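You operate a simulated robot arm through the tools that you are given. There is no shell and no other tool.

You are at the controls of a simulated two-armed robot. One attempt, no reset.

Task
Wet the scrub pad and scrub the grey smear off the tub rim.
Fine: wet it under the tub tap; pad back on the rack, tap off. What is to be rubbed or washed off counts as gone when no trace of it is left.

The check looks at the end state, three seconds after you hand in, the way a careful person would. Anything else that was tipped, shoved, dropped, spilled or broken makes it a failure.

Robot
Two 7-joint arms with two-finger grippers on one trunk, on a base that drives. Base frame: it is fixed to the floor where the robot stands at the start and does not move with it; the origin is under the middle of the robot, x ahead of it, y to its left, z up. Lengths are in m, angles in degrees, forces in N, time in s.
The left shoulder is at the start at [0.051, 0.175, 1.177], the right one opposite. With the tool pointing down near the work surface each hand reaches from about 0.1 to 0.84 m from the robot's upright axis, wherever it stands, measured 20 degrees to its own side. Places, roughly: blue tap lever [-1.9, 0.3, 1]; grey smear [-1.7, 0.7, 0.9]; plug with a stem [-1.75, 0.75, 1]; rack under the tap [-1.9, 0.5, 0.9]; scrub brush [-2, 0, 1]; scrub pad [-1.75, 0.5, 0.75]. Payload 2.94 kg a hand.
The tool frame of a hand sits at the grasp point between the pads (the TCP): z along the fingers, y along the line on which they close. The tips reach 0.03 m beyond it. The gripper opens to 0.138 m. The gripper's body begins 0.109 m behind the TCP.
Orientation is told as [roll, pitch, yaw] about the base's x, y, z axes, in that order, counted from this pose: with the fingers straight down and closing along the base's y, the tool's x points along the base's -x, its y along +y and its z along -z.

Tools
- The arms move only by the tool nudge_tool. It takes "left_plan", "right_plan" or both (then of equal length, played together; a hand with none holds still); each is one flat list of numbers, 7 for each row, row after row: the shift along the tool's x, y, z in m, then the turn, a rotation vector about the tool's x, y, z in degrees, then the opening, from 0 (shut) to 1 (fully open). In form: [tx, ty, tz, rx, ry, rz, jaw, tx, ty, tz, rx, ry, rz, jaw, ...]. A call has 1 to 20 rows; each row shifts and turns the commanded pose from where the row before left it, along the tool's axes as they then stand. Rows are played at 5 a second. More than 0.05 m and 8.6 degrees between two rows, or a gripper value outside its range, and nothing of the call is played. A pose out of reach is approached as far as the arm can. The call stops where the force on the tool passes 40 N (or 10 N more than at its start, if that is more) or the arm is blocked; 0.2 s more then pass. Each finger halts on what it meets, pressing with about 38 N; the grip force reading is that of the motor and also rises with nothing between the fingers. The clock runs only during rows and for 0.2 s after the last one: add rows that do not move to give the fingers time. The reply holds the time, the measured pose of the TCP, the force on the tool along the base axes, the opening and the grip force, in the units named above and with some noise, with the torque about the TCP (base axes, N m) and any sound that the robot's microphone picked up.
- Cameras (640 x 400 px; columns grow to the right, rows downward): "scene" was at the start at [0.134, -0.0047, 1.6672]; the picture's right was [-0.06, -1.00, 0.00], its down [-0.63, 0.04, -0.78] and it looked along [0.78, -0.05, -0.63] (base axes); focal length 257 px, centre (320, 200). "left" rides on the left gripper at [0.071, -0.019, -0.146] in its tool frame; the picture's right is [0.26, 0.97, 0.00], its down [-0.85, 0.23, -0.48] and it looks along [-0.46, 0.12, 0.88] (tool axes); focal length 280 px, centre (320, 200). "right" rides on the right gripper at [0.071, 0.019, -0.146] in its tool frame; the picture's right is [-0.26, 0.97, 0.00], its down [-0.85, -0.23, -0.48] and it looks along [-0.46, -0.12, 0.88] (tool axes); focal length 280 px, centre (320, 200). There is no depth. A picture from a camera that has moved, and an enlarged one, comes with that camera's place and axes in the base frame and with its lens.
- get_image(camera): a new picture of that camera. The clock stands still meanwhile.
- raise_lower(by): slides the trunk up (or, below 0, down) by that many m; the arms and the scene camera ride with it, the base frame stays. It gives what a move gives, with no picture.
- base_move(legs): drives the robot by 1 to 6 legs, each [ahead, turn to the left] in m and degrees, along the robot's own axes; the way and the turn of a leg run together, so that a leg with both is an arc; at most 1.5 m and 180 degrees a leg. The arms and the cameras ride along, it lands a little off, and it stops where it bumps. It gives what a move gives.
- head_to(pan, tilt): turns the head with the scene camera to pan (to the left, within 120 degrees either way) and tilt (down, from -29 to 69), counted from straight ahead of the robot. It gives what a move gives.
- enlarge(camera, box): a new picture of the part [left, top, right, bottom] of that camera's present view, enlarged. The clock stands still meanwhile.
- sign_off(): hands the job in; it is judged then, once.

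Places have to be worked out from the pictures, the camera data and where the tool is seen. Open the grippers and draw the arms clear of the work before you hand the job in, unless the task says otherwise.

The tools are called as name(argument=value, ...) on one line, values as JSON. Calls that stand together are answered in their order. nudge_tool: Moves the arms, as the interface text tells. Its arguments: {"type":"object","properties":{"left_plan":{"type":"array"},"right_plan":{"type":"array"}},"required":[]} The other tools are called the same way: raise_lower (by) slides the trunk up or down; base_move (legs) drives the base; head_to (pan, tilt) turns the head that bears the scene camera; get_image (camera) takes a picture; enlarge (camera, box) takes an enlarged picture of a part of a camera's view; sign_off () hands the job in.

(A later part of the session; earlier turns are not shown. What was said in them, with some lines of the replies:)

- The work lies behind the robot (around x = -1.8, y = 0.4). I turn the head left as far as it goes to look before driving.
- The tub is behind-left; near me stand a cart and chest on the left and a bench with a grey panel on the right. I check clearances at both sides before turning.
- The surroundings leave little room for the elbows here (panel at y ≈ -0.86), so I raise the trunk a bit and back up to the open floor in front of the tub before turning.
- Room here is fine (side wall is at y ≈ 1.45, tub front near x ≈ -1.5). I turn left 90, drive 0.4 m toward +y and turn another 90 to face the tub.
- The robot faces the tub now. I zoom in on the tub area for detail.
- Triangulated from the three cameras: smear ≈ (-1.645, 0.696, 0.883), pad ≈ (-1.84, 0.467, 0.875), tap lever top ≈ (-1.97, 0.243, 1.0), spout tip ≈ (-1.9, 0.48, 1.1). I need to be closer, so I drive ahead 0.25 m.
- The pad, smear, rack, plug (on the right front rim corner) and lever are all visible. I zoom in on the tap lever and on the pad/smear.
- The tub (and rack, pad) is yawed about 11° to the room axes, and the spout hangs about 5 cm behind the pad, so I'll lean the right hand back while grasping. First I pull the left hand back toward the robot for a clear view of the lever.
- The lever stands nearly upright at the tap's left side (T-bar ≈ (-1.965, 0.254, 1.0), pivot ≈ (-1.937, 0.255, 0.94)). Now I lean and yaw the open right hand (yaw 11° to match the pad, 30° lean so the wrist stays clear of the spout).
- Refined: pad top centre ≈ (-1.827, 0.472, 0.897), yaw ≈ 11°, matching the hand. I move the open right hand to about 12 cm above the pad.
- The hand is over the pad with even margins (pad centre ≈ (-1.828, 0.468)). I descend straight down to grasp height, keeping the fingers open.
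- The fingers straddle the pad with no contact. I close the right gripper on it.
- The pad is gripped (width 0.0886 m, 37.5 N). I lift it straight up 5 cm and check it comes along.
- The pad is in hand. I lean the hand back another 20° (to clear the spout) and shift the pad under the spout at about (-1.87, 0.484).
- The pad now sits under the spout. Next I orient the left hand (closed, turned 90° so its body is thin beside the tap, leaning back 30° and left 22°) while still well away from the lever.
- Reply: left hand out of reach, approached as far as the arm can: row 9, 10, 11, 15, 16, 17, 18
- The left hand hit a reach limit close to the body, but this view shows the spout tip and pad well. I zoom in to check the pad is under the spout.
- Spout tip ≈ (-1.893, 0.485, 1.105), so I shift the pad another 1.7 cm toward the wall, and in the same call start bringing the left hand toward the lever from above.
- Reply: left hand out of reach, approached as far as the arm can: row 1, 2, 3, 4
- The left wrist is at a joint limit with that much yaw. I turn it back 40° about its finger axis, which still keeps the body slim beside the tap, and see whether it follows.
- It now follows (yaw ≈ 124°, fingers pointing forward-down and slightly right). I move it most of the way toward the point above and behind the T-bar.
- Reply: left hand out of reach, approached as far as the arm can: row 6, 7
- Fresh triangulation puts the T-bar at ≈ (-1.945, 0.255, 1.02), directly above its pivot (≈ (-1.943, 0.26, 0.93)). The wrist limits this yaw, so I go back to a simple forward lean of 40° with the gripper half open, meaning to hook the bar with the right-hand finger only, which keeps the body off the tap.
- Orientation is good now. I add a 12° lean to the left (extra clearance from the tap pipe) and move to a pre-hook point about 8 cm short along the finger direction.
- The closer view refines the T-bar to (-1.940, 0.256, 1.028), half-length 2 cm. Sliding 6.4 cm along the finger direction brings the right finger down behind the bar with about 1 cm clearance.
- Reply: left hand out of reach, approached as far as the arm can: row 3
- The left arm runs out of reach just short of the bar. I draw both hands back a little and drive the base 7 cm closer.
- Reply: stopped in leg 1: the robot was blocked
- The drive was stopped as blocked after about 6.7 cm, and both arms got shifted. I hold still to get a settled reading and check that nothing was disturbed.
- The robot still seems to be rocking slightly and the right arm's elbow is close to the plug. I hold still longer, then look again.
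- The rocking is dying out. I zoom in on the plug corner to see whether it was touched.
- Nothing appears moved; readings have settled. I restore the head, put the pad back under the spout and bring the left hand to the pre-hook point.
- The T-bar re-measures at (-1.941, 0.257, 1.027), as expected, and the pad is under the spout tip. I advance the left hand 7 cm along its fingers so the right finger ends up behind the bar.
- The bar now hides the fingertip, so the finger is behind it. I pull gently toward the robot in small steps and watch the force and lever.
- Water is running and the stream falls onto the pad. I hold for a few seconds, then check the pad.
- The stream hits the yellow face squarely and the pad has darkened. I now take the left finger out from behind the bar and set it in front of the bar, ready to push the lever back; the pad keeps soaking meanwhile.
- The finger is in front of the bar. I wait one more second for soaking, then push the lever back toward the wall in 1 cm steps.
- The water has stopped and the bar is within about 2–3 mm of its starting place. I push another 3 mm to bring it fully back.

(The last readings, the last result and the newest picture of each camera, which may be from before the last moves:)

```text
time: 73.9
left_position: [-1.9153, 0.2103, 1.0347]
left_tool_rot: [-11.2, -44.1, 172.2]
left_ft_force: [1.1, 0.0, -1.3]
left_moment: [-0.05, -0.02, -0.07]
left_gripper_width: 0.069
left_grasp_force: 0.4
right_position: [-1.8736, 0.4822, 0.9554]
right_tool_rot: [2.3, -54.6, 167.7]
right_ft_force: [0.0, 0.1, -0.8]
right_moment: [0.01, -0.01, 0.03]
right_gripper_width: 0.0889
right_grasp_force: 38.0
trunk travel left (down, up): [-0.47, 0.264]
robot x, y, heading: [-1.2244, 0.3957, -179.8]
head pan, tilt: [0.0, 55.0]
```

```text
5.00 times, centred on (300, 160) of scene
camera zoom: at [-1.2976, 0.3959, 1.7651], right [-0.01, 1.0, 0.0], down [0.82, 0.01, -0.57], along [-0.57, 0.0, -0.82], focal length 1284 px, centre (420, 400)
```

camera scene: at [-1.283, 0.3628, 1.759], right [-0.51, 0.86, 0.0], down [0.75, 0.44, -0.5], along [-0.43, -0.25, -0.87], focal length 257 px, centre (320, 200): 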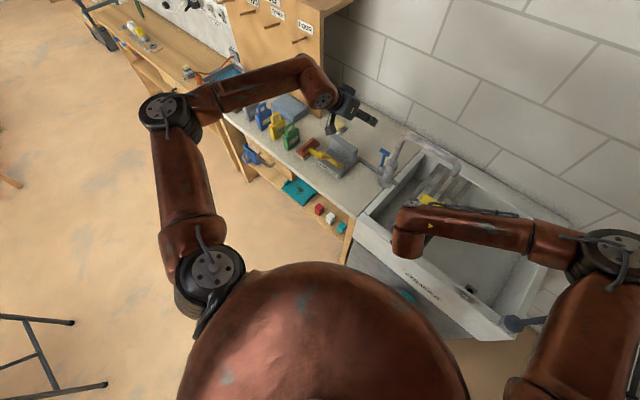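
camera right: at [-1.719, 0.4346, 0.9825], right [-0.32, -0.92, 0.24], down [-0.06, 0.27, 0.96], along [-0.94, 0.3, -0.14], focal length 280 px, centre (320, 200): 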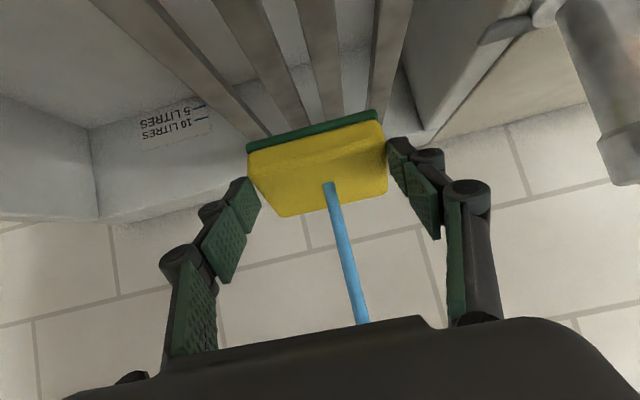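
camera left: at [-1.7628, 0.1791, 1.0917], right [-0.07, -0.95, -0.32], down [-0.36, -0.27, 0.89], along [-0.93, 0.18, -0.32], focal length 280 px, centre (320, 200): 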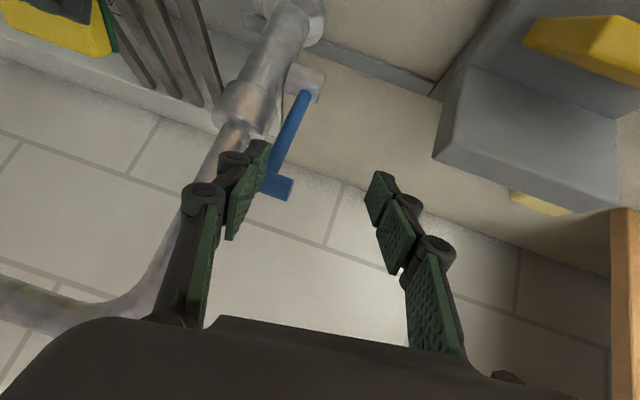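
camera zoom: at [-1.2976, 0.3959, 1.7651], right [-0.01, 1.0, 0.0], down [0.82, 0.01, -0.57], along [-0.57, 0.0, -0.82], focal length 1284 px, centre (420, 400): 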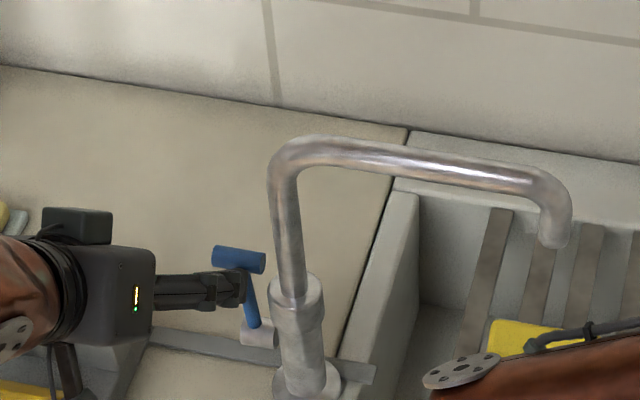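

The lever matches its original position and no water runs. I withdraw the left hand straight back from the lever and then up and out of the way.

nudge_tool(left_plan=[0.0143, -0.0016, -0.0138, 0, 0, 0, 0.5, 0.0143, -0.0016, -0.0138, 0, 0, 0, 0.5, 0, 0, -0.045, 0, 0, 0, 0.5, 0, 0, -0.045, 0, 0, 0, 0.5, 0, 0, -0.045, 0, 0, 0, 0.5, 0, 0, 0, 0, 0, 0, 0.5])

enlarge(camera="scene", box=[240, 110, 480, 280])

get_image(camera="right")

get_image(camera="left")

```text
time: 75.3
left_position: [-1.7904, 0.1624, 1.1308]
left_tool_rot: [-11.2, -44.1, 172.2]
left_ft_force: [-0.4, 0.1, 0.1]
left_moment: [-0.03, -0.05, 0.0]
left_gripper_width: 0.0689
left_grasp_force: 0.0
right_position: [-1.8759, 0.4824, 0.9548]
right_tool_rot: [2.2, -54.5, 167.7]
right_ft_force: [-0.2, -0.5, -0.4]
right_moment: [0.01, -0.04, -0.01]
right_gripper_width: 0.089
right_grasp_force: 37.9
trunk travel left (down, up): [-0.47, 0.264]
robot x, y, heading: [-1.2238, 0.3933, -179.6]
head pan, tilt: [0.0, 55.0]
```

```text
2.35 times, centred on (360, 195) of scene
camera zoom: at [-1.2994, 0.3961, 1.7649], right [-0.01, 1.0, 0.0], down [0.82, 0.01, -0.57], along [-0.57, 0.0, -0.82], focal length 604 px, centre (226, 212)
```

zoom: 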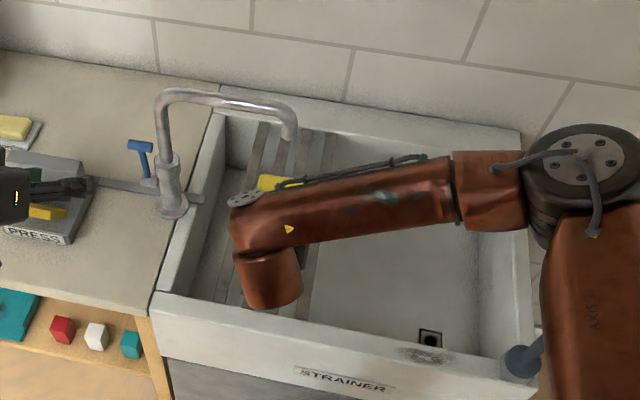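

```text
taken
camera right: at [-1.7202, 0.4347, 0.9817], right [-0.32, -0.92, 0.24], down [-0.06, 0.27, 0.96], along [-0.94, 0.3, -0.14], focal length 280 px, centre (320, 200)
```

right: 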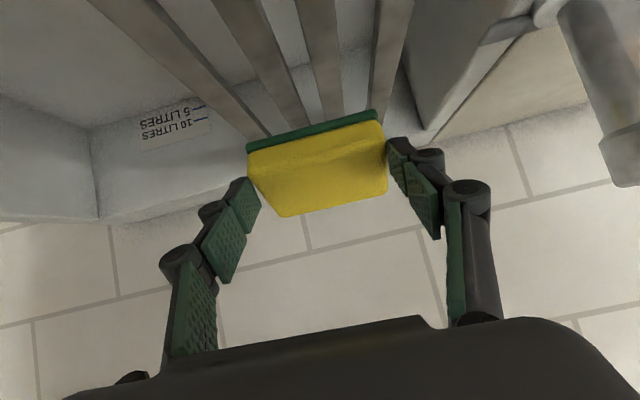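

```text
taken
camera left: at [-1.6399, 0.1325, 1.1868], right [-0.07, -0.95, -0.32], down [-0.36, -0.27, 0.89], along [-0.93, 0.18, -0.32], focal length 280 px, centre (320, 200)
```

left: 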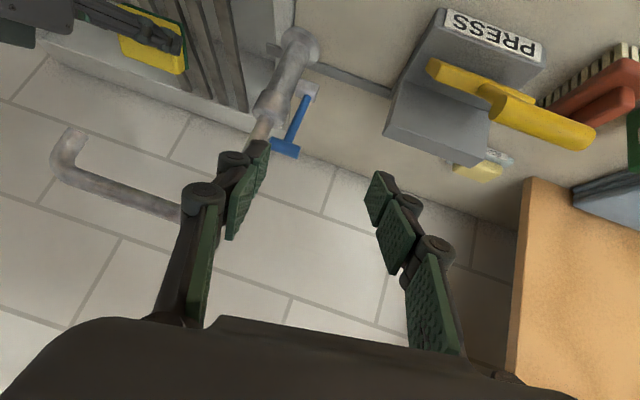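

The pad is wet (darker) and the tap is off. I raise the pad a little and back the base off 8 cm, away from the spot where it was blocked, for a more comfortable reach to the smear.

nudge_tool(right_plan=[-0.0163, 0, -0.0116, 0, 0, 0, 0.2, -0.0163, 0, -0.0116, 0, 0, 0, 0.2, -0.0163, 0, -0.0116, 0, 0, 0, 0.2, 0.0113, 0, -0.0165, 0, 0, 0, 0.2, 0.0113, 0, -0.0165, 0, 0, 0, 0.2, 0, 0, 0, 0, 0, 0, 0.2])

base_move(legs=[[-0.08, 0]])

nudge_tool(right_plan=[0, 0, 0, 0, 0, 0, 0.2, 0, 0, 0, 0, 0, 0, 0.2, 0, 0, 0, 0, 0, 0, 0.2, 0, 0, 0, 0, 0, 0, 0.2])

get_image(camera="scene")

```text
time: 76.7
left_position: [-1.7888, 0.1627, 1.1301]
left_tool_rot: [-11.1, -44.2, 172.1]
left_ft_force: [1.0, -0.1, 0.1]
left_moment: [-0.02, -0.02, -0.04]
left_gripper_width: 0.069
left_grasp_force: 0.1
right_position: [-1.8353, 0.4764, 1.0167]
right_tool_rot: [2.2, -54.6, 167.8]
right_ft_force: [0.4, 0.4, -1.0]
right_moment: [-0.04, -0.05, -0.01]
right_gripper_width: 0.089
right_grasp_force: 37.8
trunk travel left (down, up): [-0.47, 0.264]
robot x, y, heading: [-1.2259, 0.3955, -179.7]
head pan, tilt: [0.0, 55.0]
```

```text
time: 77.8
left_position: [-1.7259, 0.1633, 1.1258]
left_tool_rot: [-11.5, -43.3, 172.4]
left_ft_force: [0.2, 0.9, 0.3]
left_moment: [0.0, 0.04, -0.02]
left_gripper_width: 0.0689
left_grasp_force: 0.1
right_position: [-1.7689, 0.4778, 1.0088]
right_tool_rot: [2.0, -53.8, 167.8]
right_ft_force: [0.3, 1.0, 0.0]
right_moment: [-0.08, -0.03, 0.07]
right_gripper_width: 0.0891
right_grasp_force: 38.3
trunk travel left (down, up): [-0.47, 0.264]
robot x, y, heading: [-1.1462, 0.3959, -179.5]
head pan, tilt: [0.0, 55.0]
```

```text
time: 78.8
left_position: [-1.6981, 0.1627, 1.1366]
left_tool_rot: [-11.1, -44.8, 172.0]
left_ft_force: [0.0, -0.7, 0.9]
left_moment: [0.02, -0.05, -0.05]
left_gripper_width: 0.0692
left_grasp_force: 0.1
right_position: [-1.744, 0.4776, 1.0221]
right_tool_rot: [2.5, -55.2, 167.3]
right_ft_force: [0.1, -0.2, -0.9]
right_moment: [0.01, -0.03, -0.06]
right_gripper_width: 0.0892
right_grasp_force: 37.8
trunk travel left (down, up): [-0.47, 0.264]
robot x, y, heading: [-1.1436, 0.3992, -179.6]
head pan, tilt: [0.0, 55.0]
```

```text
taken
camera scene: at [-1.2236, 0.3959, 1.765], right [-0.01, 1.0, 0.0], down [0.82, 0.01, -0.57], along [-0.57, 0.0, -0.82], focal length 257 px, centre (320, 200)
```

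scene: 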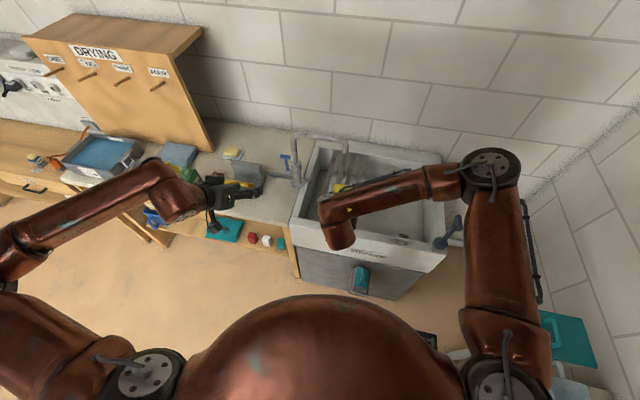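

The plug stands as before. I rotate the right hand back to the grasp orientation (pad level, aligned with the rim) and carry the pad to above the smear.

nudge_tool(right_plan=[0, 0, 0, 0.28, 8.2, -0.3, 0.2, 0, 0, 0, 0.28, 8.2, -0.3, 0.2, 0, 0, 0, 0.28, 8.2, -0.3, 0.2, 0.01176, -0.0439, -0.0017, 0, 0, 0, 0.2, 0.01176, -0.0439, -0.0017, 0, 0, 0, 0.2, 0.01176, -0.0439, -0.0017, 0, 0, 0, 0.2, 0.01176, -0.0439, -0.0017, 0, 0, 0, 0.2, 0.01176, -0.0439, -0.0017, 0, 0, 0, 0.2, 0, 0, 0, 0, 0, 0, 0.2])

get_image(camera="right")

get_image(camera="scene")

```text
time: 80.8
left_position: [-1.7009, 0.1624, 1.1355]
left_tool_rot: [-11.2, -44.5, 172.3]
left_ft_force: [-0.1, -0.6, -0.2]
left_moment: [0.03, 0.01, -0.03]
left_gripper_width: 0.0693
left_grasp_force: 0.0
right_position: [-1.6524, 0.6836, 0.9979]
right_tool_rot: [0.3, -30.5, 169.4]
right_ft_force: [-0.6, -0.3, -1.4]
right_moment: [0.03, -0.03, 0.01]
right_gripper_width: 0.0889
right_grasp_force: 37.7
trunk travel left (down, up): [-0.47, 0.264]
robot x, y, heading: [-1.1431, 0.3957, -179.5]
head pan, tilt: [0.0, 55.0]
```

```text
taken
camera right: at [-1.5216, 0.6397, 1.0863], right [-0.4, -0.91, 0.14], down [-0.44, 0.32, 0.84], along [-0.81, 0.27, -0.53], focal length 280 px, centre (320, 200)
```

right: 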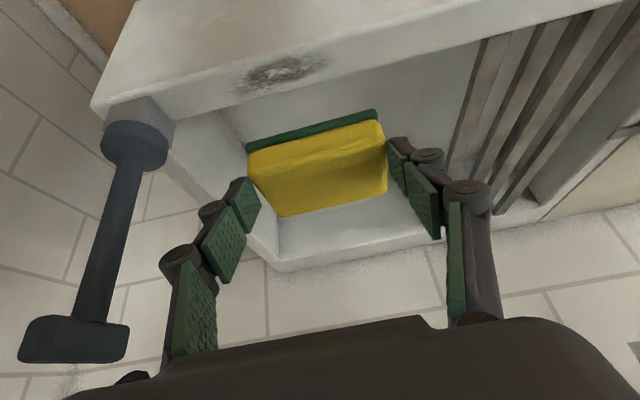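

```text
taken
camera scene: at [-1.2184, 0.3952, 1.765], right [-0.01, 1.0, 0.0], down [0.82, 0.01, -0.57], along [-0.57, 0.0, -0.82], focal length 257 px, centre (320, 200)
```

scene: 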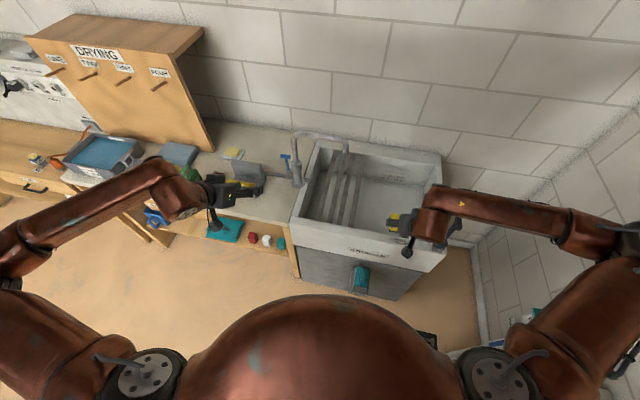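

The pad is over the rim, and the plug's stem and T stand at y ≥ 0.79. I zoom in to measure the smear's extent exactly from here.

enlarge(camera="right", box=[90, 20, 400, 214])

```text
2.06 times, centred on (245, 117) of right
camera zoom: at [-1.5216, 0.6397, 1.0863], right [-0.4, -0.91, 0.14], down [-0.44, 0.32, 0.84], along [-0.81, 0.27, -0.53], focal length 578 px, centre (475, 371)
```

zoom: 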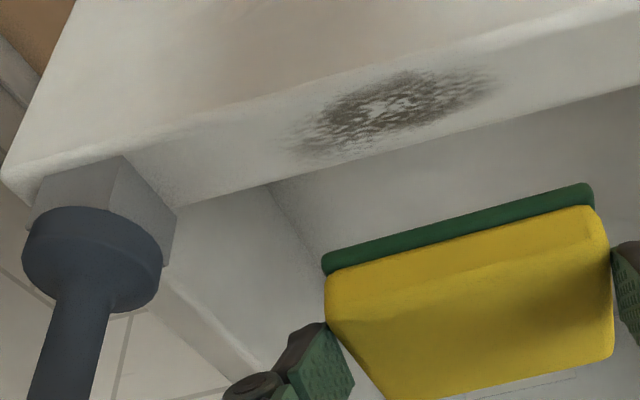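

Smear spans y ≈ 0.655–0.748 on a rim centred near x ≈ -1.654 (rim top ≈ 0.87). I lower the pad to just above the rim.

nudge_tool(right_plan=[0.0209, -0.0006, 0.0301, 0, 0, 0, 0.2, 0.0209, -0.0006, 0.0301, 0, 0, 0, 0.2, 0, 0, 0, 0, 0, 0, 0.2])

get_image(camera="right")

enlarge(camera="scene", box=[350, 180, 480, 280])

```text
time: 81.6
left_position: [-1.7006, 0.1627, 1.1346]
left_tool_rot: [-11.2, -44.6, 172.2]
left_ft_force: [0.3, -0.2, 0.2]
left_moment: [-0.05, 0.01, 0.0]
left_gripper_width: 0.0689
left_grasp_force: 0.0
right_position: [-1.6457, 0.6841, 0.9232]
right_tool_rot: [0.3, -30.6, 169.3]
right_ft_force: [0.6, 0.3, -1.0]
right_moment: [0.02, 0.0, -0.01]
right_gripper_width: 0.0889
right_grasp_force: 38.3
trunk travel left (down, up): [-0.47, 0.264]
robot x, y, heading: [-1.142, 0.3982, -179.8]
head pan, tilt: [0.0, 55.0]
```

```text
taken
camera right: at [-1.516, 0.6405, 1.013], right [-0.4, -0.91, 0.14], down [-0.44, 0.32, 0.84], along [-0.81, 0.27, -0.52], focal length 280 px, centre (320, 200)
```

right: 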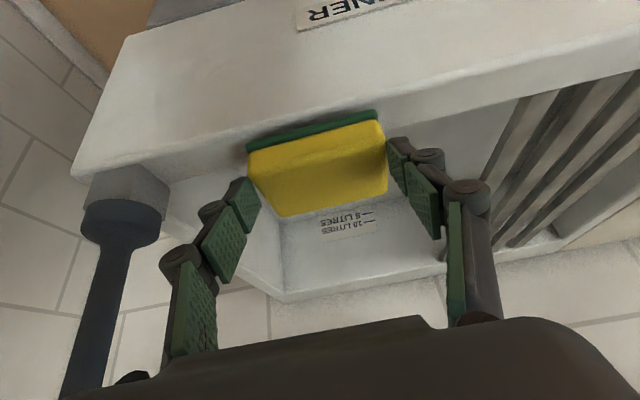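

```text
4.00 times, centred on (415, 230) of scene
camera zoom: at [-1.2173, 0.3966, 1.7651], right [-0.01, 1.0, 0.0], down [0.82, 0.01, -0.57], along [-0.57, 0.0, -0.82], focal length 1028 px, centre (-60, 80)
```

zoom: 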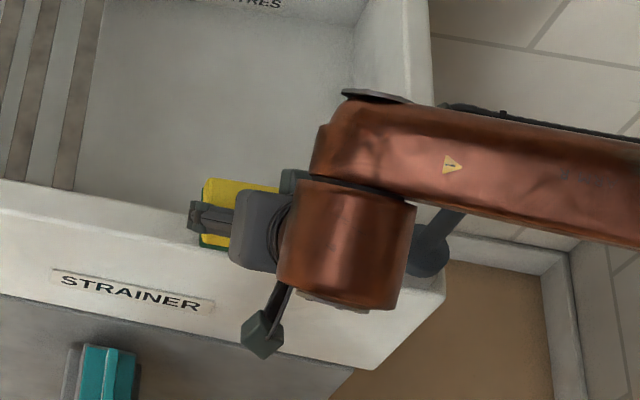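

No contact yet at TCP z = 0.923. I go down in small steps until a light contact force shows.

nudge_tool(right_plan=[0.002, 0, 0.00346, 0, 0, 0, 0.2, 0.002, 0, 0.00346, 0, 0, 0, 0.2, 0, 0, 0, 0, 0, 0, 0.2])

nudge_tool(right_plan=[0.001, 0, 0.00173, 0, 0, 0, 0.2, 0.001, 0, 0.00173, 0, 0, 0, 0.2, 0, 0, 0, 0, 0, 0, 0.2])

```text
time: 82.4
left_position: [-1.6996, 0.1623, 1.1348]
left_tool_rot: [-11.1, -44.6, 172.2]
left_ft_force: [0.6, -0.4, 0.0]
left_moment: [0.0, -0.01, 0.0]
left_gripper_width: 0.069
left_grasp_force: 0.1
right_position: [-1.6468, 0.6832, 0.9161]
right_tool_rot: [0.3, -30.6, 169.4]
right_ft_force: [-0.2, -1.0, -0.8]
right_moment: [0.04, 0.01, 0.03]
right_gripper_width: 0.089
right_grasp_force: 37.9
trunk travel left (down, up): [-0.47, 0.264]
robot x, y, heading: [-1.1425, 0.3969, -179.8]
head pan, tilt: [0.0, 55.0]
```

```text
time: 83.2
left_position: [-1.7, 0.1634, 1.1366]
left_tool_rot: [-11.0, -44.6, 172.2]
left_ft_force: [-0.4, 0.0, 0.7]
left_moment: [-0.02, 0.02, -0.04]
left_gripper_width: 0.0687
left_grasp_force: 0.1
right_position: [-1.6461, 0.6828, 0.9119]
right_tool_rot: [0.4, -30.5, 169.3]
right_ft_force: [0.2, 0.4, -0.8]
right_moment: [0.0, 0.0, 0.01]
right_gripper_width: 0.0888
right_grasp_force: 37.6
trunk travel left (down, up): [-0.47, 0.264]
robot x, y, heading: [-1.1409, 0.3989, -179.8]
head pan, tilt: [0.0, 55.0]
```

Still no contact at z = 0.912. I continue down in 2 mm steps.

nudge_tool(right_plan=[0.001, 0, 0.00173, 0, 0, 0, 0.2, 0.001, 0, 0.00173, 0, 0, 0, 0.2, 0, 0, 0, 0, 0, 0, 0.2])

nudge_tool(right_plan=[0.001, 0, 0.00173, 0, 0, 0, 0.2, 0.001, 0, 0.00173, 0, 0, 0, 0.2, 0, 0, 0, 0, 0, 0, 0.2])

get_image(camera="right")

```text
time: 84.0
left_position: [-1.6999, 0.1628, 1.1357]
left_tool_rot: [-11.2, -44.7, 172.2]
left_ft_force: [-0.3, 0.4, 0.6]
left_moment: [0.03, 0.0, 0.0]
left_gripper_width: 0.0689
left_grasp_force: 0.0
right_position: [-1.6463, 0.684, 0.9104]
right_tool_rot: [0.4, -30.6, 169.5]
right_ft_force: [1.2, -0.3, 7.8]
right_moment: [0.4, -0.18, -0.04]
right_gripper_width: 0.0888
right_grasp_force: 38.6
trunk travel left (down, up): [-0.47, 0.264]
robot x, y, heading: [-1.145, 0.3942, -179.6]
head pan, tilt: [0.0, 55.0]
```

```text
time: 84.8
left_position: [-1.6972, 0.1614, 1.1377]
left_tool_rot: [-11.2, -44.8, 172.1]
left_ft_force: [0.3, -0.6, -0.2]
left_moment: [0.01, -0.01, -0.02]
left_gripper_width: 0.069
left_grasp_force: 0.1
right_position: [-1.6472, 0.6826, 0.9089]
right_tool_rot: [0.3, -31.1, 169.3]
right_ft_force: [4.5, 3.9, 40.5]
right_moment: [0.29, -0.21, -0.04]
right_gripper_width: 0.089
right_grasp_force: 37.8
trunk travel left (down, up): [-0.47, 0.264]
robot x, y, heading: [-1.1483, 0.3942, -179.5]
head pan, tilt: [0.0, 55.0]
```

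```text
taken
camera right: at [-1.5154, 0.6394, 0.9971], right [-0.4, -0.91, 0.14], down [-0.43, 0.32, 0.84], along [-0.81, 0.27, -0.52], focal length 280 px, centre (320, 200)
```

right: 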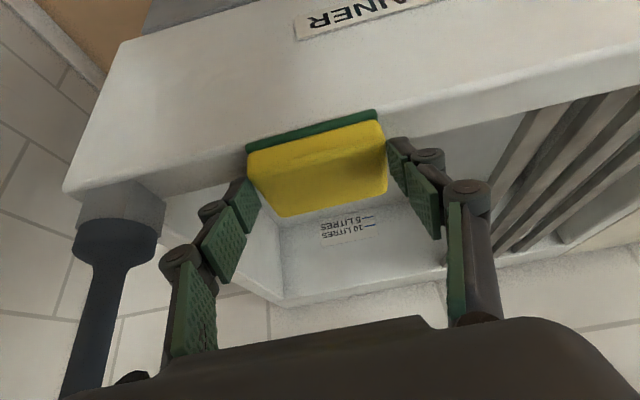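

Contact is found at TCP z ≈ 0.909 (now 40 N, too hard). I ease up 3 mm to about 15 N and rub back and forth along the rim, keeping the hand's centre below y ≈ 0.712 to stay clear of the plug.

nudge_tool(right_plan=[-0.0015, 0, -0.0026, 0, 0, 0, 0.2, 0, -0.0145, 0, 0, 0, 0, 0.2, 0, -0.0145, 0, 0, 0, 0, 0.2, 0, 0.0145, 0, 0, 0, 0, 0.2, 0, 0.0145, 0, 0, 0, 0, 0.2, 0, 0.0145, 0, 0, 0, 0, 0.2, 0, 0.0145, 0, 0, 0, 0, 0.2, 0, -0.0145, 0, 0, 0, 0, 0.2, 0, -0.0145, 0, 0, 0, 0, 0.2, 0, -0.0145, 0, 0, 0, 0, 0.2, 0, -0.0145, 0, 0, 0, 0, 0.2, 0, 0, 0, 0, 0, 0, 0.2])

```text
time: 87.4
left_position: [-1.6994, 0.1638, 1.135]
left_tool_rot: [-11.2, -44.6, 172.2]
left_ft_force: [-0.3, -0.2, 0.3]
left_moment: [0.02, 0.03, -0.02]
left_gripper_width: 0.0691
left_grasp_force: 0.1
right_position: [-1.6417, 0.7121, 0.9086]
right_tool_rot: [0.2, -30.5, 169.4]
right_ft_force: [0.6, -2.8, 3.4]
right_moment: [0.06, 0.0, -0.04]
right_gripper_width: 0.089
right_grasp_force: 38.4
trunk travel left (down, up): [-0.47, 0.264]
robot x, y, heading: [-1.1427, 0.3965, -179.5]
head pan, tilt: [0.0, 55.0]
```

It slides with about 3 N. I press about 1.5 mm more and make more strokes.

nudge_tool(right_plan=[0.00075, 0, 0.0013, 0, 0, 0, 0.2, 0, 0.0145, 0, 0, 0, 0, 0.2, 0, 0.0145, 0, 0, 0, 0, 0.2, 0, 0.0145, 0, 0, 0, 0, 0.2, 0, 0.0145, 0, 0, 0, 0, 0.2, 0, -0.0145, 0, 0, 0, 0, 0.2, 0, -0.0145, 0, 0, 0, 0, 0.2, 0, -0.0145, 0, 0, 0, 0, 0.2, 0, -0.0145, 0, 0, 0, 0, 0.2, 0, 0.0145, 0, 0, 0, 0, 0.2, 0, 0.0145, 0, 0, 0, 0, 0.2, 0, 0.0145, 0, 0, 0, 0, 0.2, 0, 0.0145, 0, 0, 0, 0, 0.2, 0, -0.0145, 0, 0, 0, 0, 0.2, 0, -0.0145, 0, 0, 0, 0, 0.2, 0, -0.0145, 0, 0, 0, 0, 0.2, 0, -0.0145, 0, 0, 0, 0, 0.2, 0, 0.0145, 0, 0, 0, 0, 0.2, 0, 0.0145, 0, 0, 0, 0, 0.2, 0, 0, 0, 0, 0, 0, 0.2])

```text
time: 91.6
left_position: [-1.6985, 0.1642, 1.1366]
left_tool_rot: [-11.0, -44.6, 172.1]
left_ft_force: [-0.6, -0.1, 0.1]
left_moment: [-0.01, -0.01, 0.06]
left_gripper_width: 0.0691
left_grasp_force: 0.1
right_position: [-1.6455, 0.6839, 0.9063]
right_tool_rot: [0.3, -30.7, 169.4]
right_ft_force: [-1.3, 12.0, 20.6]
right_moment: [1.43, -0.02, 0.09]
right_gripper_width: 0.0892
right_grasp_force: 38.2
trunk travel left (down, up): [-0.47, 0.264]
robot x, y, heading: [-1.1461, 0.3938, -179.7]
head pan, tilt: [0.0, 55.0]
```

About 20 N normal force with the expected friction. I lift the pad and look at the rim.

nudge_tool(right_plan=[-0.0175, 0, -0.0303, 0, 0, 0, 0.2, -0.0175, 0, -0.0303, 0, 0, 0, 0.2, -0.0175, 0, -0.0303, 0, 0, 0, 0.2, 0, 0, 0, 0, 0, 0, 0.2])

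enlarge(camera="right", box=[90, 20, 400, 214])

get_image(camera="left")

```text
time: 92.6
left_position: [-1.6996, 0.1642, 1.1352]
left_tool_rot: [-11.1, -44.6, 172.2]
left_ft_force: [0.6, -0.5, 0.7]
left_moment: [0.0, -0.04, -0.01]
left_gripper_width: 0.0687
left_grasp_force: 0.1
right_position: [-1.6452, 0.6834, 1.0099]
right_tool_rot: [0.2, -30.5, 169.4]
right_ft_force: [-0.7, -0.5, -1.3]
right_moment: [0.03, -0.01, 0.02]
right_gripper_width: 0.089
right_grasp_force: 37.6
trunk travel left (down, up): [-0.47, 0.264]
robot x, y, heading: [-1.1427, 0.3965, -179.8]
head pan, tilt: [0.0, 55.0]
```

```text
2.06 times, centred on (245, 117) of right
camera zoom: at [-1.5143, 0.641, 1.0997], right [-0.4, -0.91, 0.14], down [-0.44, 0.32, 0.84], along [-0.81, 0.27, -0.53], focal length 578 px, centre (475, 371)
```

zoom: 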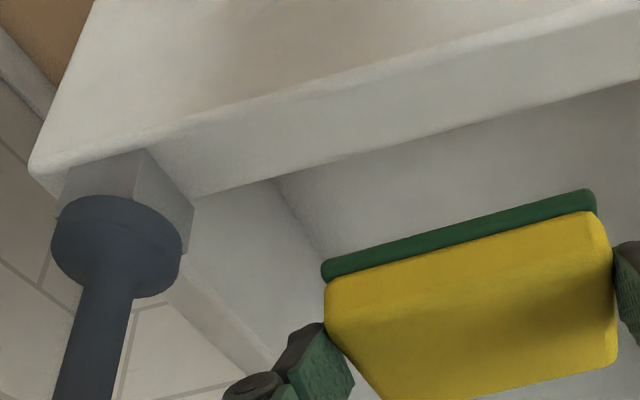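

```text
taken
camera left: at [-1.5491, 0.1342, 1.1903], right [-0.07, -0.95, -0.32], down [-0.35, -0.27, 0.9], along [-0.93, 0.18, -0.31], focal length 280 px, centre (320, 200)
```

left: 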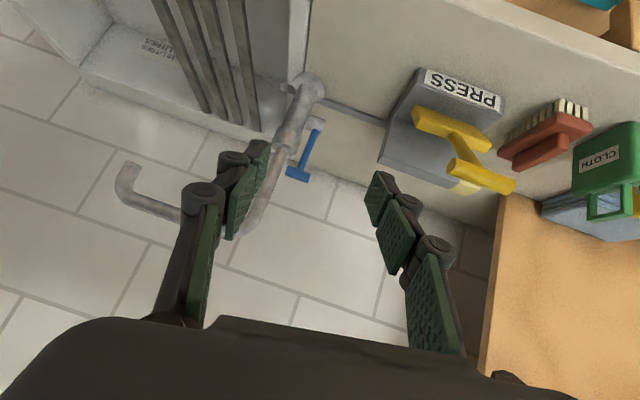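

The smear looks gone. I zoom closely on that stretch of rim to check for any residue.

enlarge(camera="right", box=[190, 30, 350, 130])

enlarge(camera="right", box=[300, 30, 460, 130])

```text
4.00 times, centred on (270, 80) of right
camera zoom: at [-1.5143, 0.641, 1.0997], right [-0.4, -0.91, 0.14], down [-0.44, 0.32, 0.84], along [-0.81, 0.27, -0.53], focal length 1122 px, centre (520, 680)
```

zoom: 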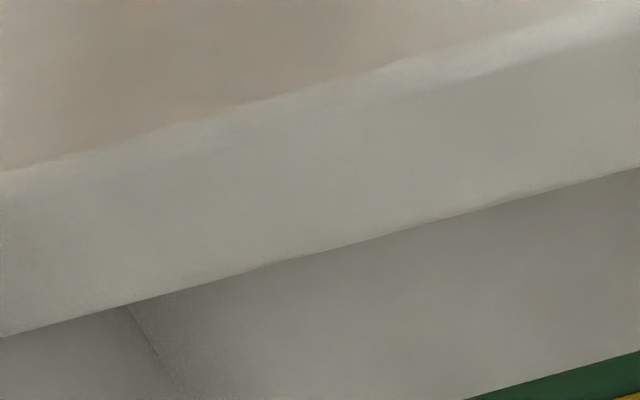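

```text
4.00 times, centred on (380, 80) of right
camera zoom: at [-1.5143, 0.641, 1.0997], right [-0.4, -0.91, 0.14], down [-0.44, 0.32, 0.84], along [-0.81, 0.27, -0.53], focal length 1122 px, centre (80, 680)
```

zoom: 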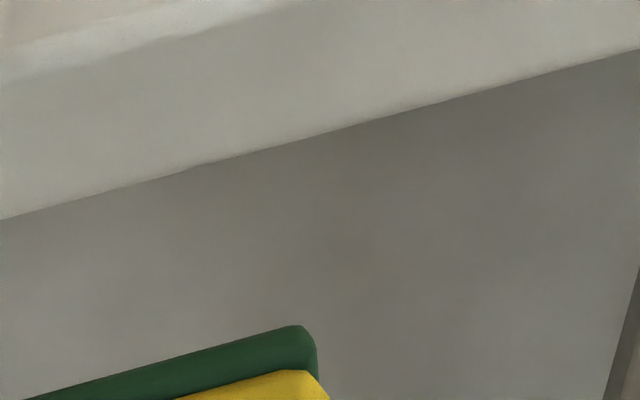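

No trace is left at 4x zoom. I carry the pad back over the rack to where it was picked up.

nudge_tool(right_plan=[-0.0186, 0.04105, 0.0108, 0, 0, 0, 0.2, -0.0186, 0.04105, 0.0108, 0, 0, 0, 0.2, -0.0186, 0.04105, 0.0108, 0, 0, 0, 0.2, -0.0186, 0.04105, 0.0108, 0, 0, 0, 0.2, -0.0186, 0.04105, 0.0108, 0, 0, 0, 0.2, -0.0186, 0.04105, 0.0108, 0, 0, 0, 0.2, 0, 0, 0, 0, 0, 0, 0.2])

get_image(camera="right")

enlarge(camera="scene", box=[270, 120, 480, 280])

```text
time: 94.2
left_position: [-1.6993, 0.1648, 1.135]
left_tool_rot: [-11.0, -44.5, 172.1]
left_ft_force: [-0.2, 0.2, 0.9]
left_moment: [-0.01, 0.02, 0.03]
left_gripper_width: 0.0686
left_grasp_force: 0.1
right_position: [-1.8167, 0.4665, 1.0125]
right_tool_rot: [0.2, -30.4, 169.4]
right_ft_force: [-0.2, 0.1, -0.3]
right_moment: [-0.04, -0.03, 0.05]
right_gripper_width: 0.0893
right_grasp_force: 38.5
trunk travel left (down, up): [-0.47, 0.264]
robot x, y, heading: [-1.1401, 0.3959, -179.5]
head pan, tilt: [0.0, 55.0]
```

```text
taken
camera right: at [-1.686, 0.4226, 1.102], right [-0.4, -0.91, 0.14], down [-0.44, 0.32, 0.84], along [-0.81, 0.27, -0.52], focal length 280 px, centre (320, 200)
```

right: 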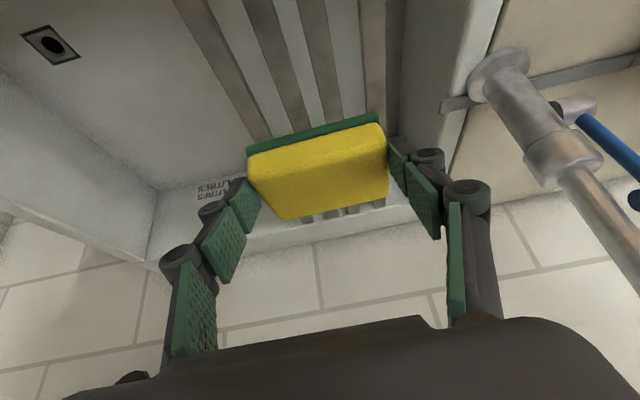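

```text
2.50 times, centred on (375, 200) of scene
camera zoom: at [-1.2166, 0.3986, 1.7651], right [-0.01, 1.0, 0.0], down [0.82, 0.0, -0.57], along [-0.57, 0.0, -0.82], focal length 642 px, centre (182, 200)
```

zoom: 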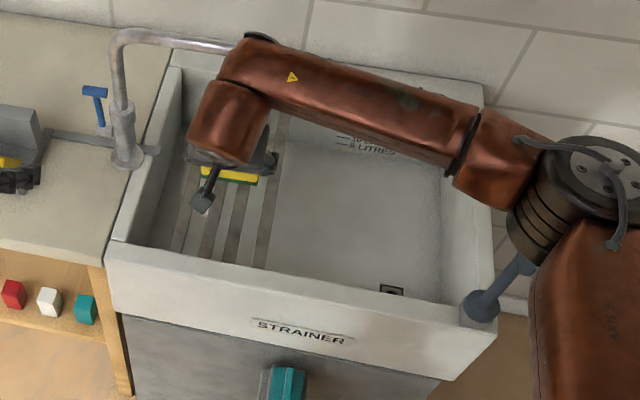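

The rim is clean from above too. I lower the pad toward the rack.

nudge_tool(right_plan=[0.0163, 0, 0.0281, 0, 0, 0, 0.2, 0.0163, 0, 0.0281, 0, 0, 0, 0.2, 0.0163, 0, 0.0281, 0, 0, 0, 0.2, 0.0015, 0, 0.0026, 0, 0, 0, 0.2, 0, 0, 0, 0, 0, 0, 0.2])

nudge_tool(right_plan=[0.001, 0, 0.0017, 0, 0, 0, 0.2, 0.001, 0, 0.0017, 0, 0, 0, 0.2, 0, 0, 0, 0, 0, 0, 0.2])

```text
time: 95.4
left_position: [-1.6987, 0.1627, 1.1357]
left_tool_rot: [-11.2, -44.7, 172.2]
left_ft_force: [-1.0, 0.7, -0.3]
left_moment: [-0.02, 0.0, -0.04]
left_gripper_width: 0.0689
left_grasp_force: 0.1
right_position: [-1.8176, 0.4644, 0.9118]
right_tool_rot: [0.2, -30.5, 169.4]
right_ft_force: [0.1, -0.6, -1.0]
right_moment: [0.0, -0.05, -0.01]
right_gripper_width: 0.0889
right_grasp_force: 37.7
trunk travel left (down, up): [-0.47, 0.264]
robot x, y, heading: [-1.1442, 0.3954, -179.7]
head pan, tilt: [0.0, 55.0]
```

```text
time: 96.2
left_position: [-1.6995, 0.1635, 1.1358]
left_tool_rot: [-11.1, -44.6, 172.2]
left_ft_force: [0.7, 0.1, 0.1]
left_moment: [0.01, -0.01, -0.01]
left_gripper_width: 0.0692
left_grasp_force: 0.1
right_position: [-1.8179, 0.4647, 0.908]
right_tool_rot: [0.3, -30.5, 169.5]
right_ft_force: [1.2, 0.5, 0.2]
right_moment: [-0.02, -0.01, 0.03]
right_gripper_width: 0.0892
right_grasp_force: 37.5
trunk travel left (down, up): [-0.47, 0.264]
robot x, y, heading: [-1.1424, 0.399, -179.6]
head pan, tilt: [0.0, 55.0]
```

Almost at the original height (0.905). I go down the last millimetres watching for contact.

nudge_tool(right_plan=[0.00075, 0, 0.0013, 0, 0, 0, 0.2, 0.00075, 0, 0.0013, 0, 0, 0, 0.2, 0, 0, 0, 0, 0, 0, 0.2])

```text
time: 97.0
left_position: [-1.6999, 0.1626, 1.1358]
left_tool_rot: [-11.0, -44.7, 172.1]
left_ft_force: [-0.5, -0.2, 0.5]
left_moment: [0.04, 0.04, 0.02]
left_gripper_width: 0.0692
left_grasp_force: 0.0
right_position: [-1.8189, 0.4641, 0.9054]
right_tool_rot: [0.3, -30.5, 169.4]
right_ft_force: [-0.2, -0.5, -0.8]
right_moment: [-0.01, -0.01, 0.01]
right_gripper_width: 0.089
right_grasp_force: 37.8
trunk travel left (down, up): [-0.47, 0.264]
robot x, y, heading: [-1.1419, 0.4, -179.7]
head pan, tilt: [0.0, 55.0]
```

No contact yet; the pad may have shifted a couple of millimetres in the grip while scrubbing. I continue carefully.

nudge_tool(right_plan=[0.00075, 0, 0.0013, 0, 0, 0, 0.2, 0.00075, 0, 0.0013, 0, 0, 0, 0.2, 0, 0, 0, 0, 0, 0, 0.2])

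get_image(camera="right")

```text
time: 97.8
left_position: [-1.7007, 0.1635, 1.1354]
left_tool_rot: [-11.1, -44.6, 172.2]
left_ft_force: [0.8, -0.5, 0.3]
left_moment: [0.0, 0.02, -0.02]
left_gripper_width: 0.0691
left_grasp_force: 0.0
right_position: [-1.8169, 0.4641, 0.9031]
right_tool_rot: [0.3, -30.5, 169.5]
right_ft_force: [-0.5, -0.7, -1.1]
right_moment: [0.02, 0.02, 0.02]
right_gripper_width: 0.0889
right_grasp_force: 38.0
trunk travel left (down, up): [-0.47, 0.264]
robot x, y, heading: [-1.1458, 0.3937, -179.4]
head pan, tilt: [0.0, 55.0]
```

```text
taken
camera right: at [-1.6873, 0.4208, 0.992], right [-0.4, -0.91, 0.14], down [-0.44, 0.32, 0.84], along [-0.81, 0.27, -0.52], focal length 280 px, centre (320, 200)
```

right: 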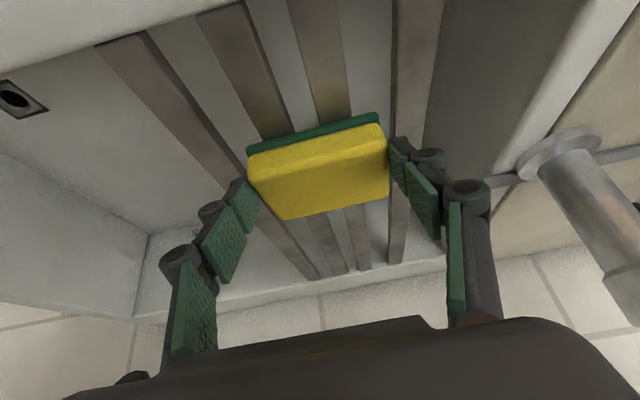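

In the grip the pad sits 2–3 mm higher than originally, so a bit further to go. I continue in 1.5 mm steps.

nudge_tool(right_plan=[0.00075, 0, 0.0013, 0, 0, 0, 0.2, 0, 0, 0, 0, 0, 0, 0.2])

nudge_tool(right_plan=[0.00075, 0, 0.0013, 0, 0, 0, 0.2, 0, 0, 0, 0, 0, 0, 0.2])

```text
time: 98.4
left_position: [-1.6987, 0.1631, 1.1364]
left_tool_rot: [-11.2, -44.7, 172.3]
left_ft_force: [0.7, 0.2, -0.5]
left_moment: [0.0, 0.02, 0.0]
left_gripper_width: 0.069
left_grasp_force: 0.1
right_position: [-1.8195, 0.4641, 0.9017]
right_tool_rot: [0.4, -30.6, 169.3]
right_ft_force: [1.1, 0.1, 9.2]
right_moment: [0.36, -0.06, -0.02]
right_gripper_width: 0.0892
right_grasp_force: 38.4
trunk travel left (down, up): [-0.47, 0.264]
robot x, y, heading: [-1.1436, 0.3977, -179.7]
head pan, tilt: [0.0, 55.0]
```

```text
time: 99.0
left_position: [-1.6994, 0.163, 1.1363]
left_tool_rot: [-11.1, -44.8, 172.2]
left_ft_force: [0.1, -0.3, 0.2]
left_moment: [0.0, 0.01, 0.01]
left_gripper_width: 0.069
left_grasp_force: 0.1
right_position: [-1.8179, 0.4647, 0.9018]
right_tool_rot: [0.2, -30.8, 169.4]
right_ft_force: [-0.7, 1.0, 22.0]
right_moment: [0.74, -0.05, 0.01]
right_gripper_width: 0.0892
right_grasp_force: 37.9
trunk travel left (down, up): [-0.47, 0.264]
robot x, y, heading: [-1.1437, 0.4014, -179.5]
head pan, tilt: [0.0, 55.0]
```

Contact with the rack (22 N). I ease up 1.5 mm and open the fingers slowly.

nudge_tool(right_plan=[-0.00075, 0, -0.0013, 0, 0, 0, 0.2, 0, 0, 0, 0, 0, 0, 0.66, 0, 0, 0, 0, 0, 0, 0.7, 0, 0, 0, 0, 0, 0, 0.75, 0, 0, 0, 0, 0, 0, 0.8, 0, 0, 0, 0, 0, 0, 0.9, 0, 0, 0, 0, 0, 0, 1, 0, 0, 0, 0, 0, 0, 1, 0, 0, 0, 0, 0, 0, 1])

get_image(camera="right")

```text
time: 101.0
left_position: [-1.6998, 0.1632, 1.1348]
left_tool_rot: [-11.2, -44.6, 172.3]
left_ft_force: [0.2, -0.6, -0.5]
left_moment: [-0.04, 0.02, 0.04]
left_gripper_width: 0.0689
left_grasp_force: 0.1
right_position: [-1.8187, 0.4639, 0.9011]
right_tool_rot: [0.2, -30.5, 169.4]
right_ft_force: [0.3, -0.5, -0.4]
right_moment: [0.01, -0.02, 0.03]
right_gripper_width: 0.1382
right_grasp_force: 0.2
trunk travel left (down, up): [-0.47, 0.264]
robot x, y, heading: [-1.1398, 0.3964, -179.7]
head pan, tilt: [0.0, 55.0]
```

```text
taken
camera right: at [-1.6871, 0.4208, 0.9904], right [-0.4, -0.91, 0.14], down [-0.44, 0.32, 0.84], along [-0.81, 0.27, -0.52], focal length 280 px, centre (320, 200)
```

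right: 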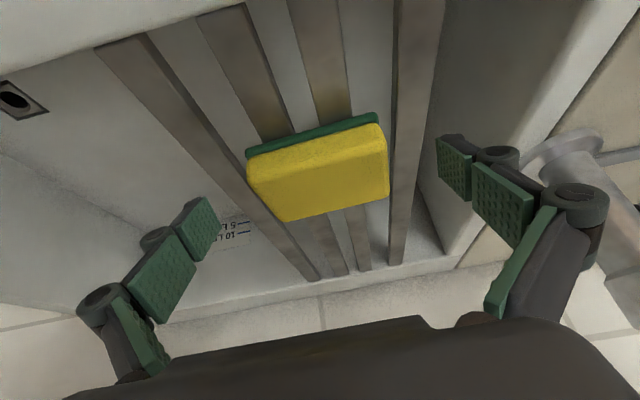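

The pad lies flat on the rack and the fingers are clear. I lift the hand straight up, then draw it back over the tub front.

nudge_tool(right_plan=[-0.02, 0, -0.0346, 0, 0, 0, 1, -0.02, 0, -0.0346, 0, 0, 0, 1, -0.02, 0, -0.0346, 0, 0, 0, 1, -0.02, 0, -0.0346, 0, 0, 0, 1, -0.02, 0, -0.0346, 0, 0, 0, 1, 0.035, 0, -0.02, 0, 0, 0, 1, 0.035, 0, -0.02, 0, 0, 0, 1, 0.035, 0, -0.02, 0, 0, 0, 1, 0.035, 0, -0.02, 0, 0, 0, 1, 0, 0, 0, 0, 0, 0, 1], left_plan=[0, 0, -0.04, 0, 0, 0, 0.7, 0, 0, -0.04, 0, 0, 0, 1, 0, 0, -0.04, 0, 0, 0, 1, 0, 0, 0, 0, 0, 0, 1, 0, 0, 0, 0, 0, 0, 1, 0, 0, 0, 0, 0, 0, 1, 0, 0, 0, 0, 0, 0, 1, 0, 0, 0, 0, 0, 0, 1, 0, 0, 0, 0, 0, 0, 1, 0, 0, 0, 0, 0, 0, 1])

get_image(camera="scene")

get_image(camera="right")

```text
time: 103.2
left_position: [-1.6217, 0.1279, 1.2189]
left_tool_rot: [-11.0, -44.7, 172.2]
left_ft_force: [-0.2, 0.4, -0.7]
left_moment: [0.01, 0.01, 0.0]
left_gripper_width: 0.138
left_grasp_force: 0.0
right_position: [-1.6571, 0.4357, 1.0973]
right_tool_rot: [0.4, -30.5, 169.3]
right_ft_force: [1.9, -0.1, 0.2]
right_moment: [0.0, 0.0, 0.01]
right_gripper_width: 0.138
right_grasp_force: 0.1
trunk travel left (down, up): [-0.47, 0.264]
robot x, y, heading: [-1.1426, 0.3974, -179.4]
head pan, tilt: [0.0, 55.0]
```

```text
taken
camera scene: at [-1.2178, 0.397, 1.7651], right [-0.01, 1.0, 0.0], down [0.82, 0.01, -0.57], along [-0.57, 0.0, -0.82], focal length 257 px, centre (320, 200)
```

scene: 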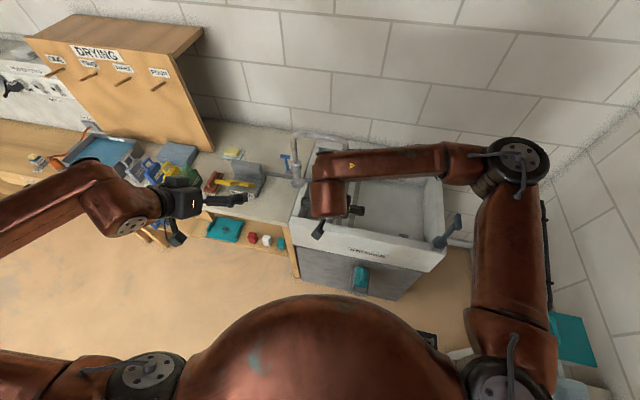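

```text
taken
camera right: at [-1.5265, 0.3918, 1.1869], right [-0.4, -0.91, 0.14], down [-0.44, 0.32, 0.84], along [-0.81, 0.27, -0.52], focal length 280 px, centre (320, 200)
```

right: 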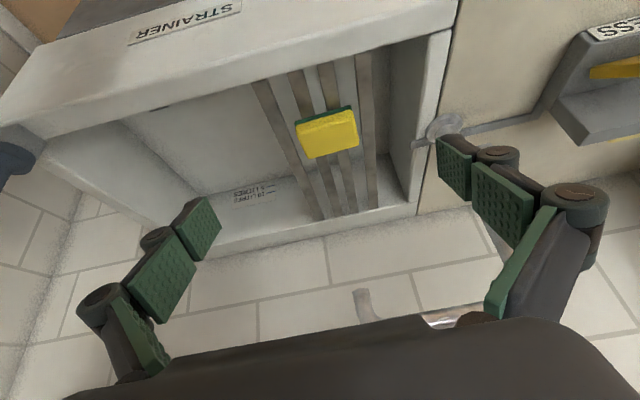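

The pad is on the rack and the tap is off. I back the base away so the arms are well clear, then take a last look at the whole scene.

base_move(legs=[[-0.25, 0]])

nudge_tool(right_plan=[0, 0, 0, 0, 0, 0, 1, 0, 0, 0, 0, 0, 0, 1, 0, 0, 0, 0, 0, 0, 1, 0, 0, 0, 0, 0, 0, 1, 0, 0, 0, 0, 0, 0, 1])

head_to(pan=0, tilt=45)

get_image(camera="scene")

enlarge(camera="scene", box=[270, 120, 460, 260])

get_image(camera="right")

get_image(camera="left")

```text
time: 105.0
left_position: [-1.3697, 0.1297, 1.2196]
left_tool_rot: [-11.1, -44.7, 172.2]
left_ft_force: [0.1, 0.7, -0.5]
left_moment: [0.02, 0.04, 0.03]
left_gripper_width: 0.1382
left_grasp_force: 0.1
right_position: [-1.4049, 0.4377, 1.0973]
right_tool_rot: [0.3, -30.5, 169.2]
right_ft_force: [0.4, -0.3, -0.6]
right_moment: [0.0, 0.01, 0.01]
right_gripper_width: 0.1382
right_grasp_force: 0.0
trunk travel left (down, up): [-0.47, 0.264]
robot x, y, heading: [-0.8932, 0.399, -179.4]
head pan, tilt: [0.0, 55.0]
```

```text
time: 106.2
left_position: [-1.3701, 0.1308, 1.2198]
left_tool_rot: [-11.1, -44.6, 172.1]
left_ft_force: [-0.2, -0.2, 0.1]
left_moment: [-0.01, 0.02, 0.02]
left_gripper_width: 0.138
left_grasp_force: 0.1
right_position: [-1.4059, 0.4365, 1.0979]
right_tool_rot: [0.2, -30.5, 169.1]
right_ft_force: [0.6, -0.2, -0.5]
right_moment: [0.02, 0.0, 0.02]
right_gripper_width: 0.1378
right_grasp_force: 0.1
trunk travel left (down, up): [-0.47, 0.264]
robot x, y, heading: [-0.8897, 0.3942, -179.1]
head pan, tilt: [0.0, 55.0]
```

```text
time: 106.9
left_position: [-1.3701, 0.1301, 1.2196]
left_tool_rot: [-11.2, -44.7, 172.2]
left_ft_force: [0.2, -0.4, 0.0]
left_moment: [-0.03, 0.01, 0.04]
left_gripper_width: 0.1381
left_grasp_force: 0.1
right_position: [-1.406, 0.4379, 1.0981]
right_tool_rot: [0.1, -30.5, 169.2]
right_ft_force: [-1.2, 0.3, 0.3]
right_moment: [0.0, -0.02, -0.01]
right_gripper_width: 0.1381
right_grasp_force: 0.2
trunk travel left (down, up): [-0.47, 0.264]
robot x, y, heading: [-0.8939, 0.3943, -179.6]
head pan, tilt: [0.0, 45.0]
```

```text
taken
camera scene: at [-0.9753, 0.3976, 1.7785], right [-0.01, 1.0, 0.0], down [0.71, 0.0, -0.71], along [-0.71, 0.0, -0.71], focal length 257 px, centre (320, 200)
```

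scene: 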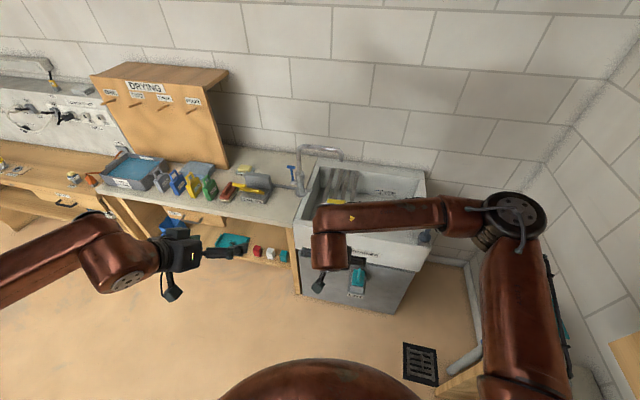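

```text
2.86 times, centred on (365, 190) of scene
camera zoom: at [-0.9753, 0.3976, 1.7785], right [-0.01, 1.0, 0.0], down [0.71, 0.0, -0.71], along [-0.71, 0.0, -0.71], focal length 734 px, centre (191, 229)
```

zoom: 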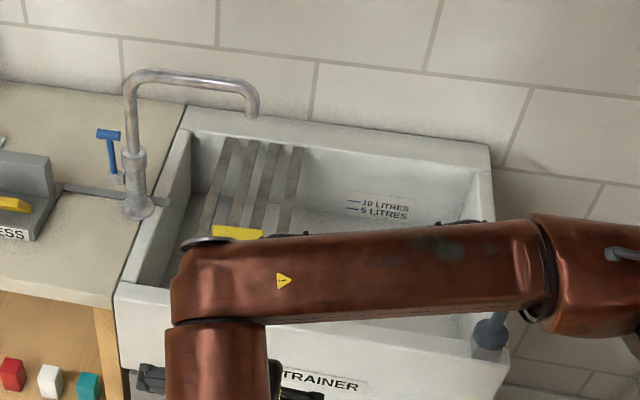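

```text
taken
camera right: at [-1.2753, 0.3937, 1.1868], right [-0.4, -0.91, 0.14], down [-0.44, 0.32, 0.84], along [-0.81, 0.28, -0.52], focal length 280 px, centre (320, 200)
```

right: 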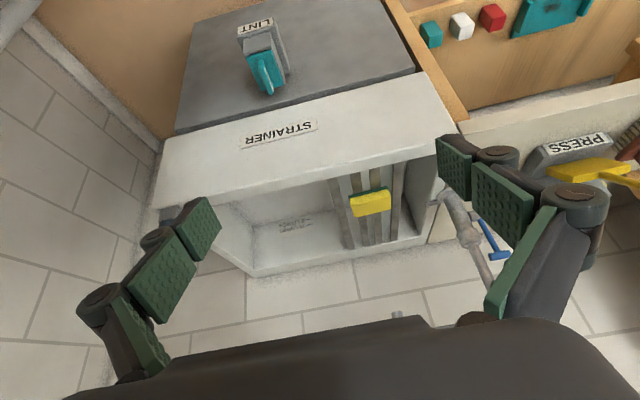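

```text
taken
camera left: at [-1.2194, 0.1006, 1.2743], right [-0.08, -0.95, -0.32], down [-0.35, -0.27, 0.9], along [-0.93, 0.18, -0.31], focal length 280 px, centre (320, 200)
```

left: 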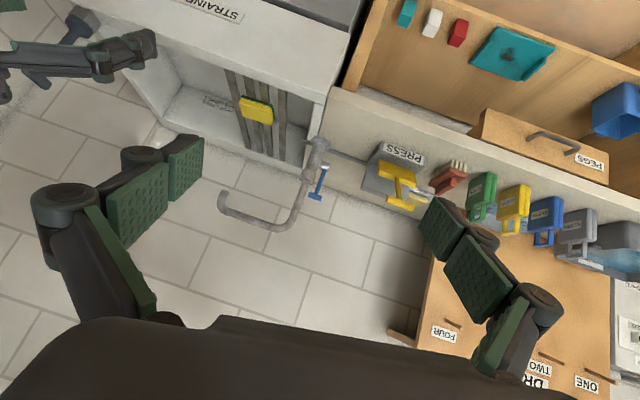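

Everything is in place: pad on the rack, lever in its starting position, no water, plug upright. One last close look at the rim, the lever and the plug.

enlarge(camera="right", box=[150, 130, 330, 240])

enlarge(camera="left", box=[0, 0, 340, 210])

```text
3.56 times, centred on (240, 185) of right
camera zoom: at [-1.2753, 0.3937, 1.1868], right [-0.4, -0.91, 0.14], down [-0.44, 0.32, 0.84], along [-0.81, 0.28, -0.52], focal length 997 px, centre (604, 253)
```

zoom: 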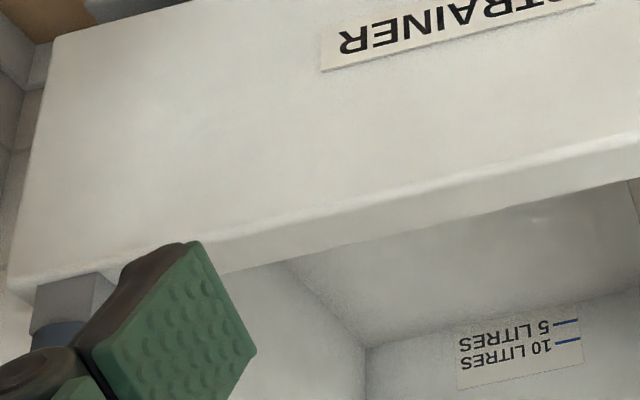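

```text
1.88 times, centred on (170, 105) of left
camera zoom: at [-1.2194, 0.1006, 1.2743], right [-0.08, -0.95, -0.32], down [-0.35, -0.27, 0.9], along [-0.93, 0.18, -0.31], focal length 528 px, centre (602, 379)
```

zoom: 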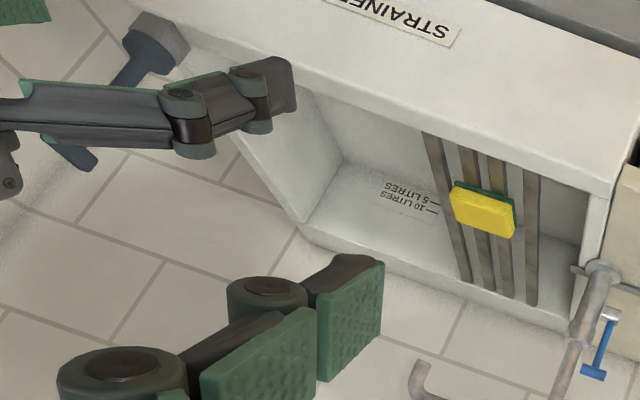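

The rim is clean, the wet pad is back on the rack, the tap is off, the plug is untouched, and both grippers are open and clear. I hand in.

sign_off()

```text
The job is handed in.
```

I wet the scrub pad under the tub tap and scrubbed the grey smear off the tub rim. I've handed the job in. In close-up pictures afterwards, no trace of the smear was left.

- **Pad:** it is back on the rack at the spot where I picked it up.
- **Tap:** the water is off and the lever is back in its starting position.
- **Other objects:** the last pictures show the plug still standing on the rim corner and nothing else moved.
- **Robot:** both grippers are open, and I backed the robot away from the tub.

While driving up to the tub, the base stopped as blocked after about 7 cm and the robot rocked briefly. I couldn't tell what it met. I saw nothing disturbed, and I backed off before scrubbing.
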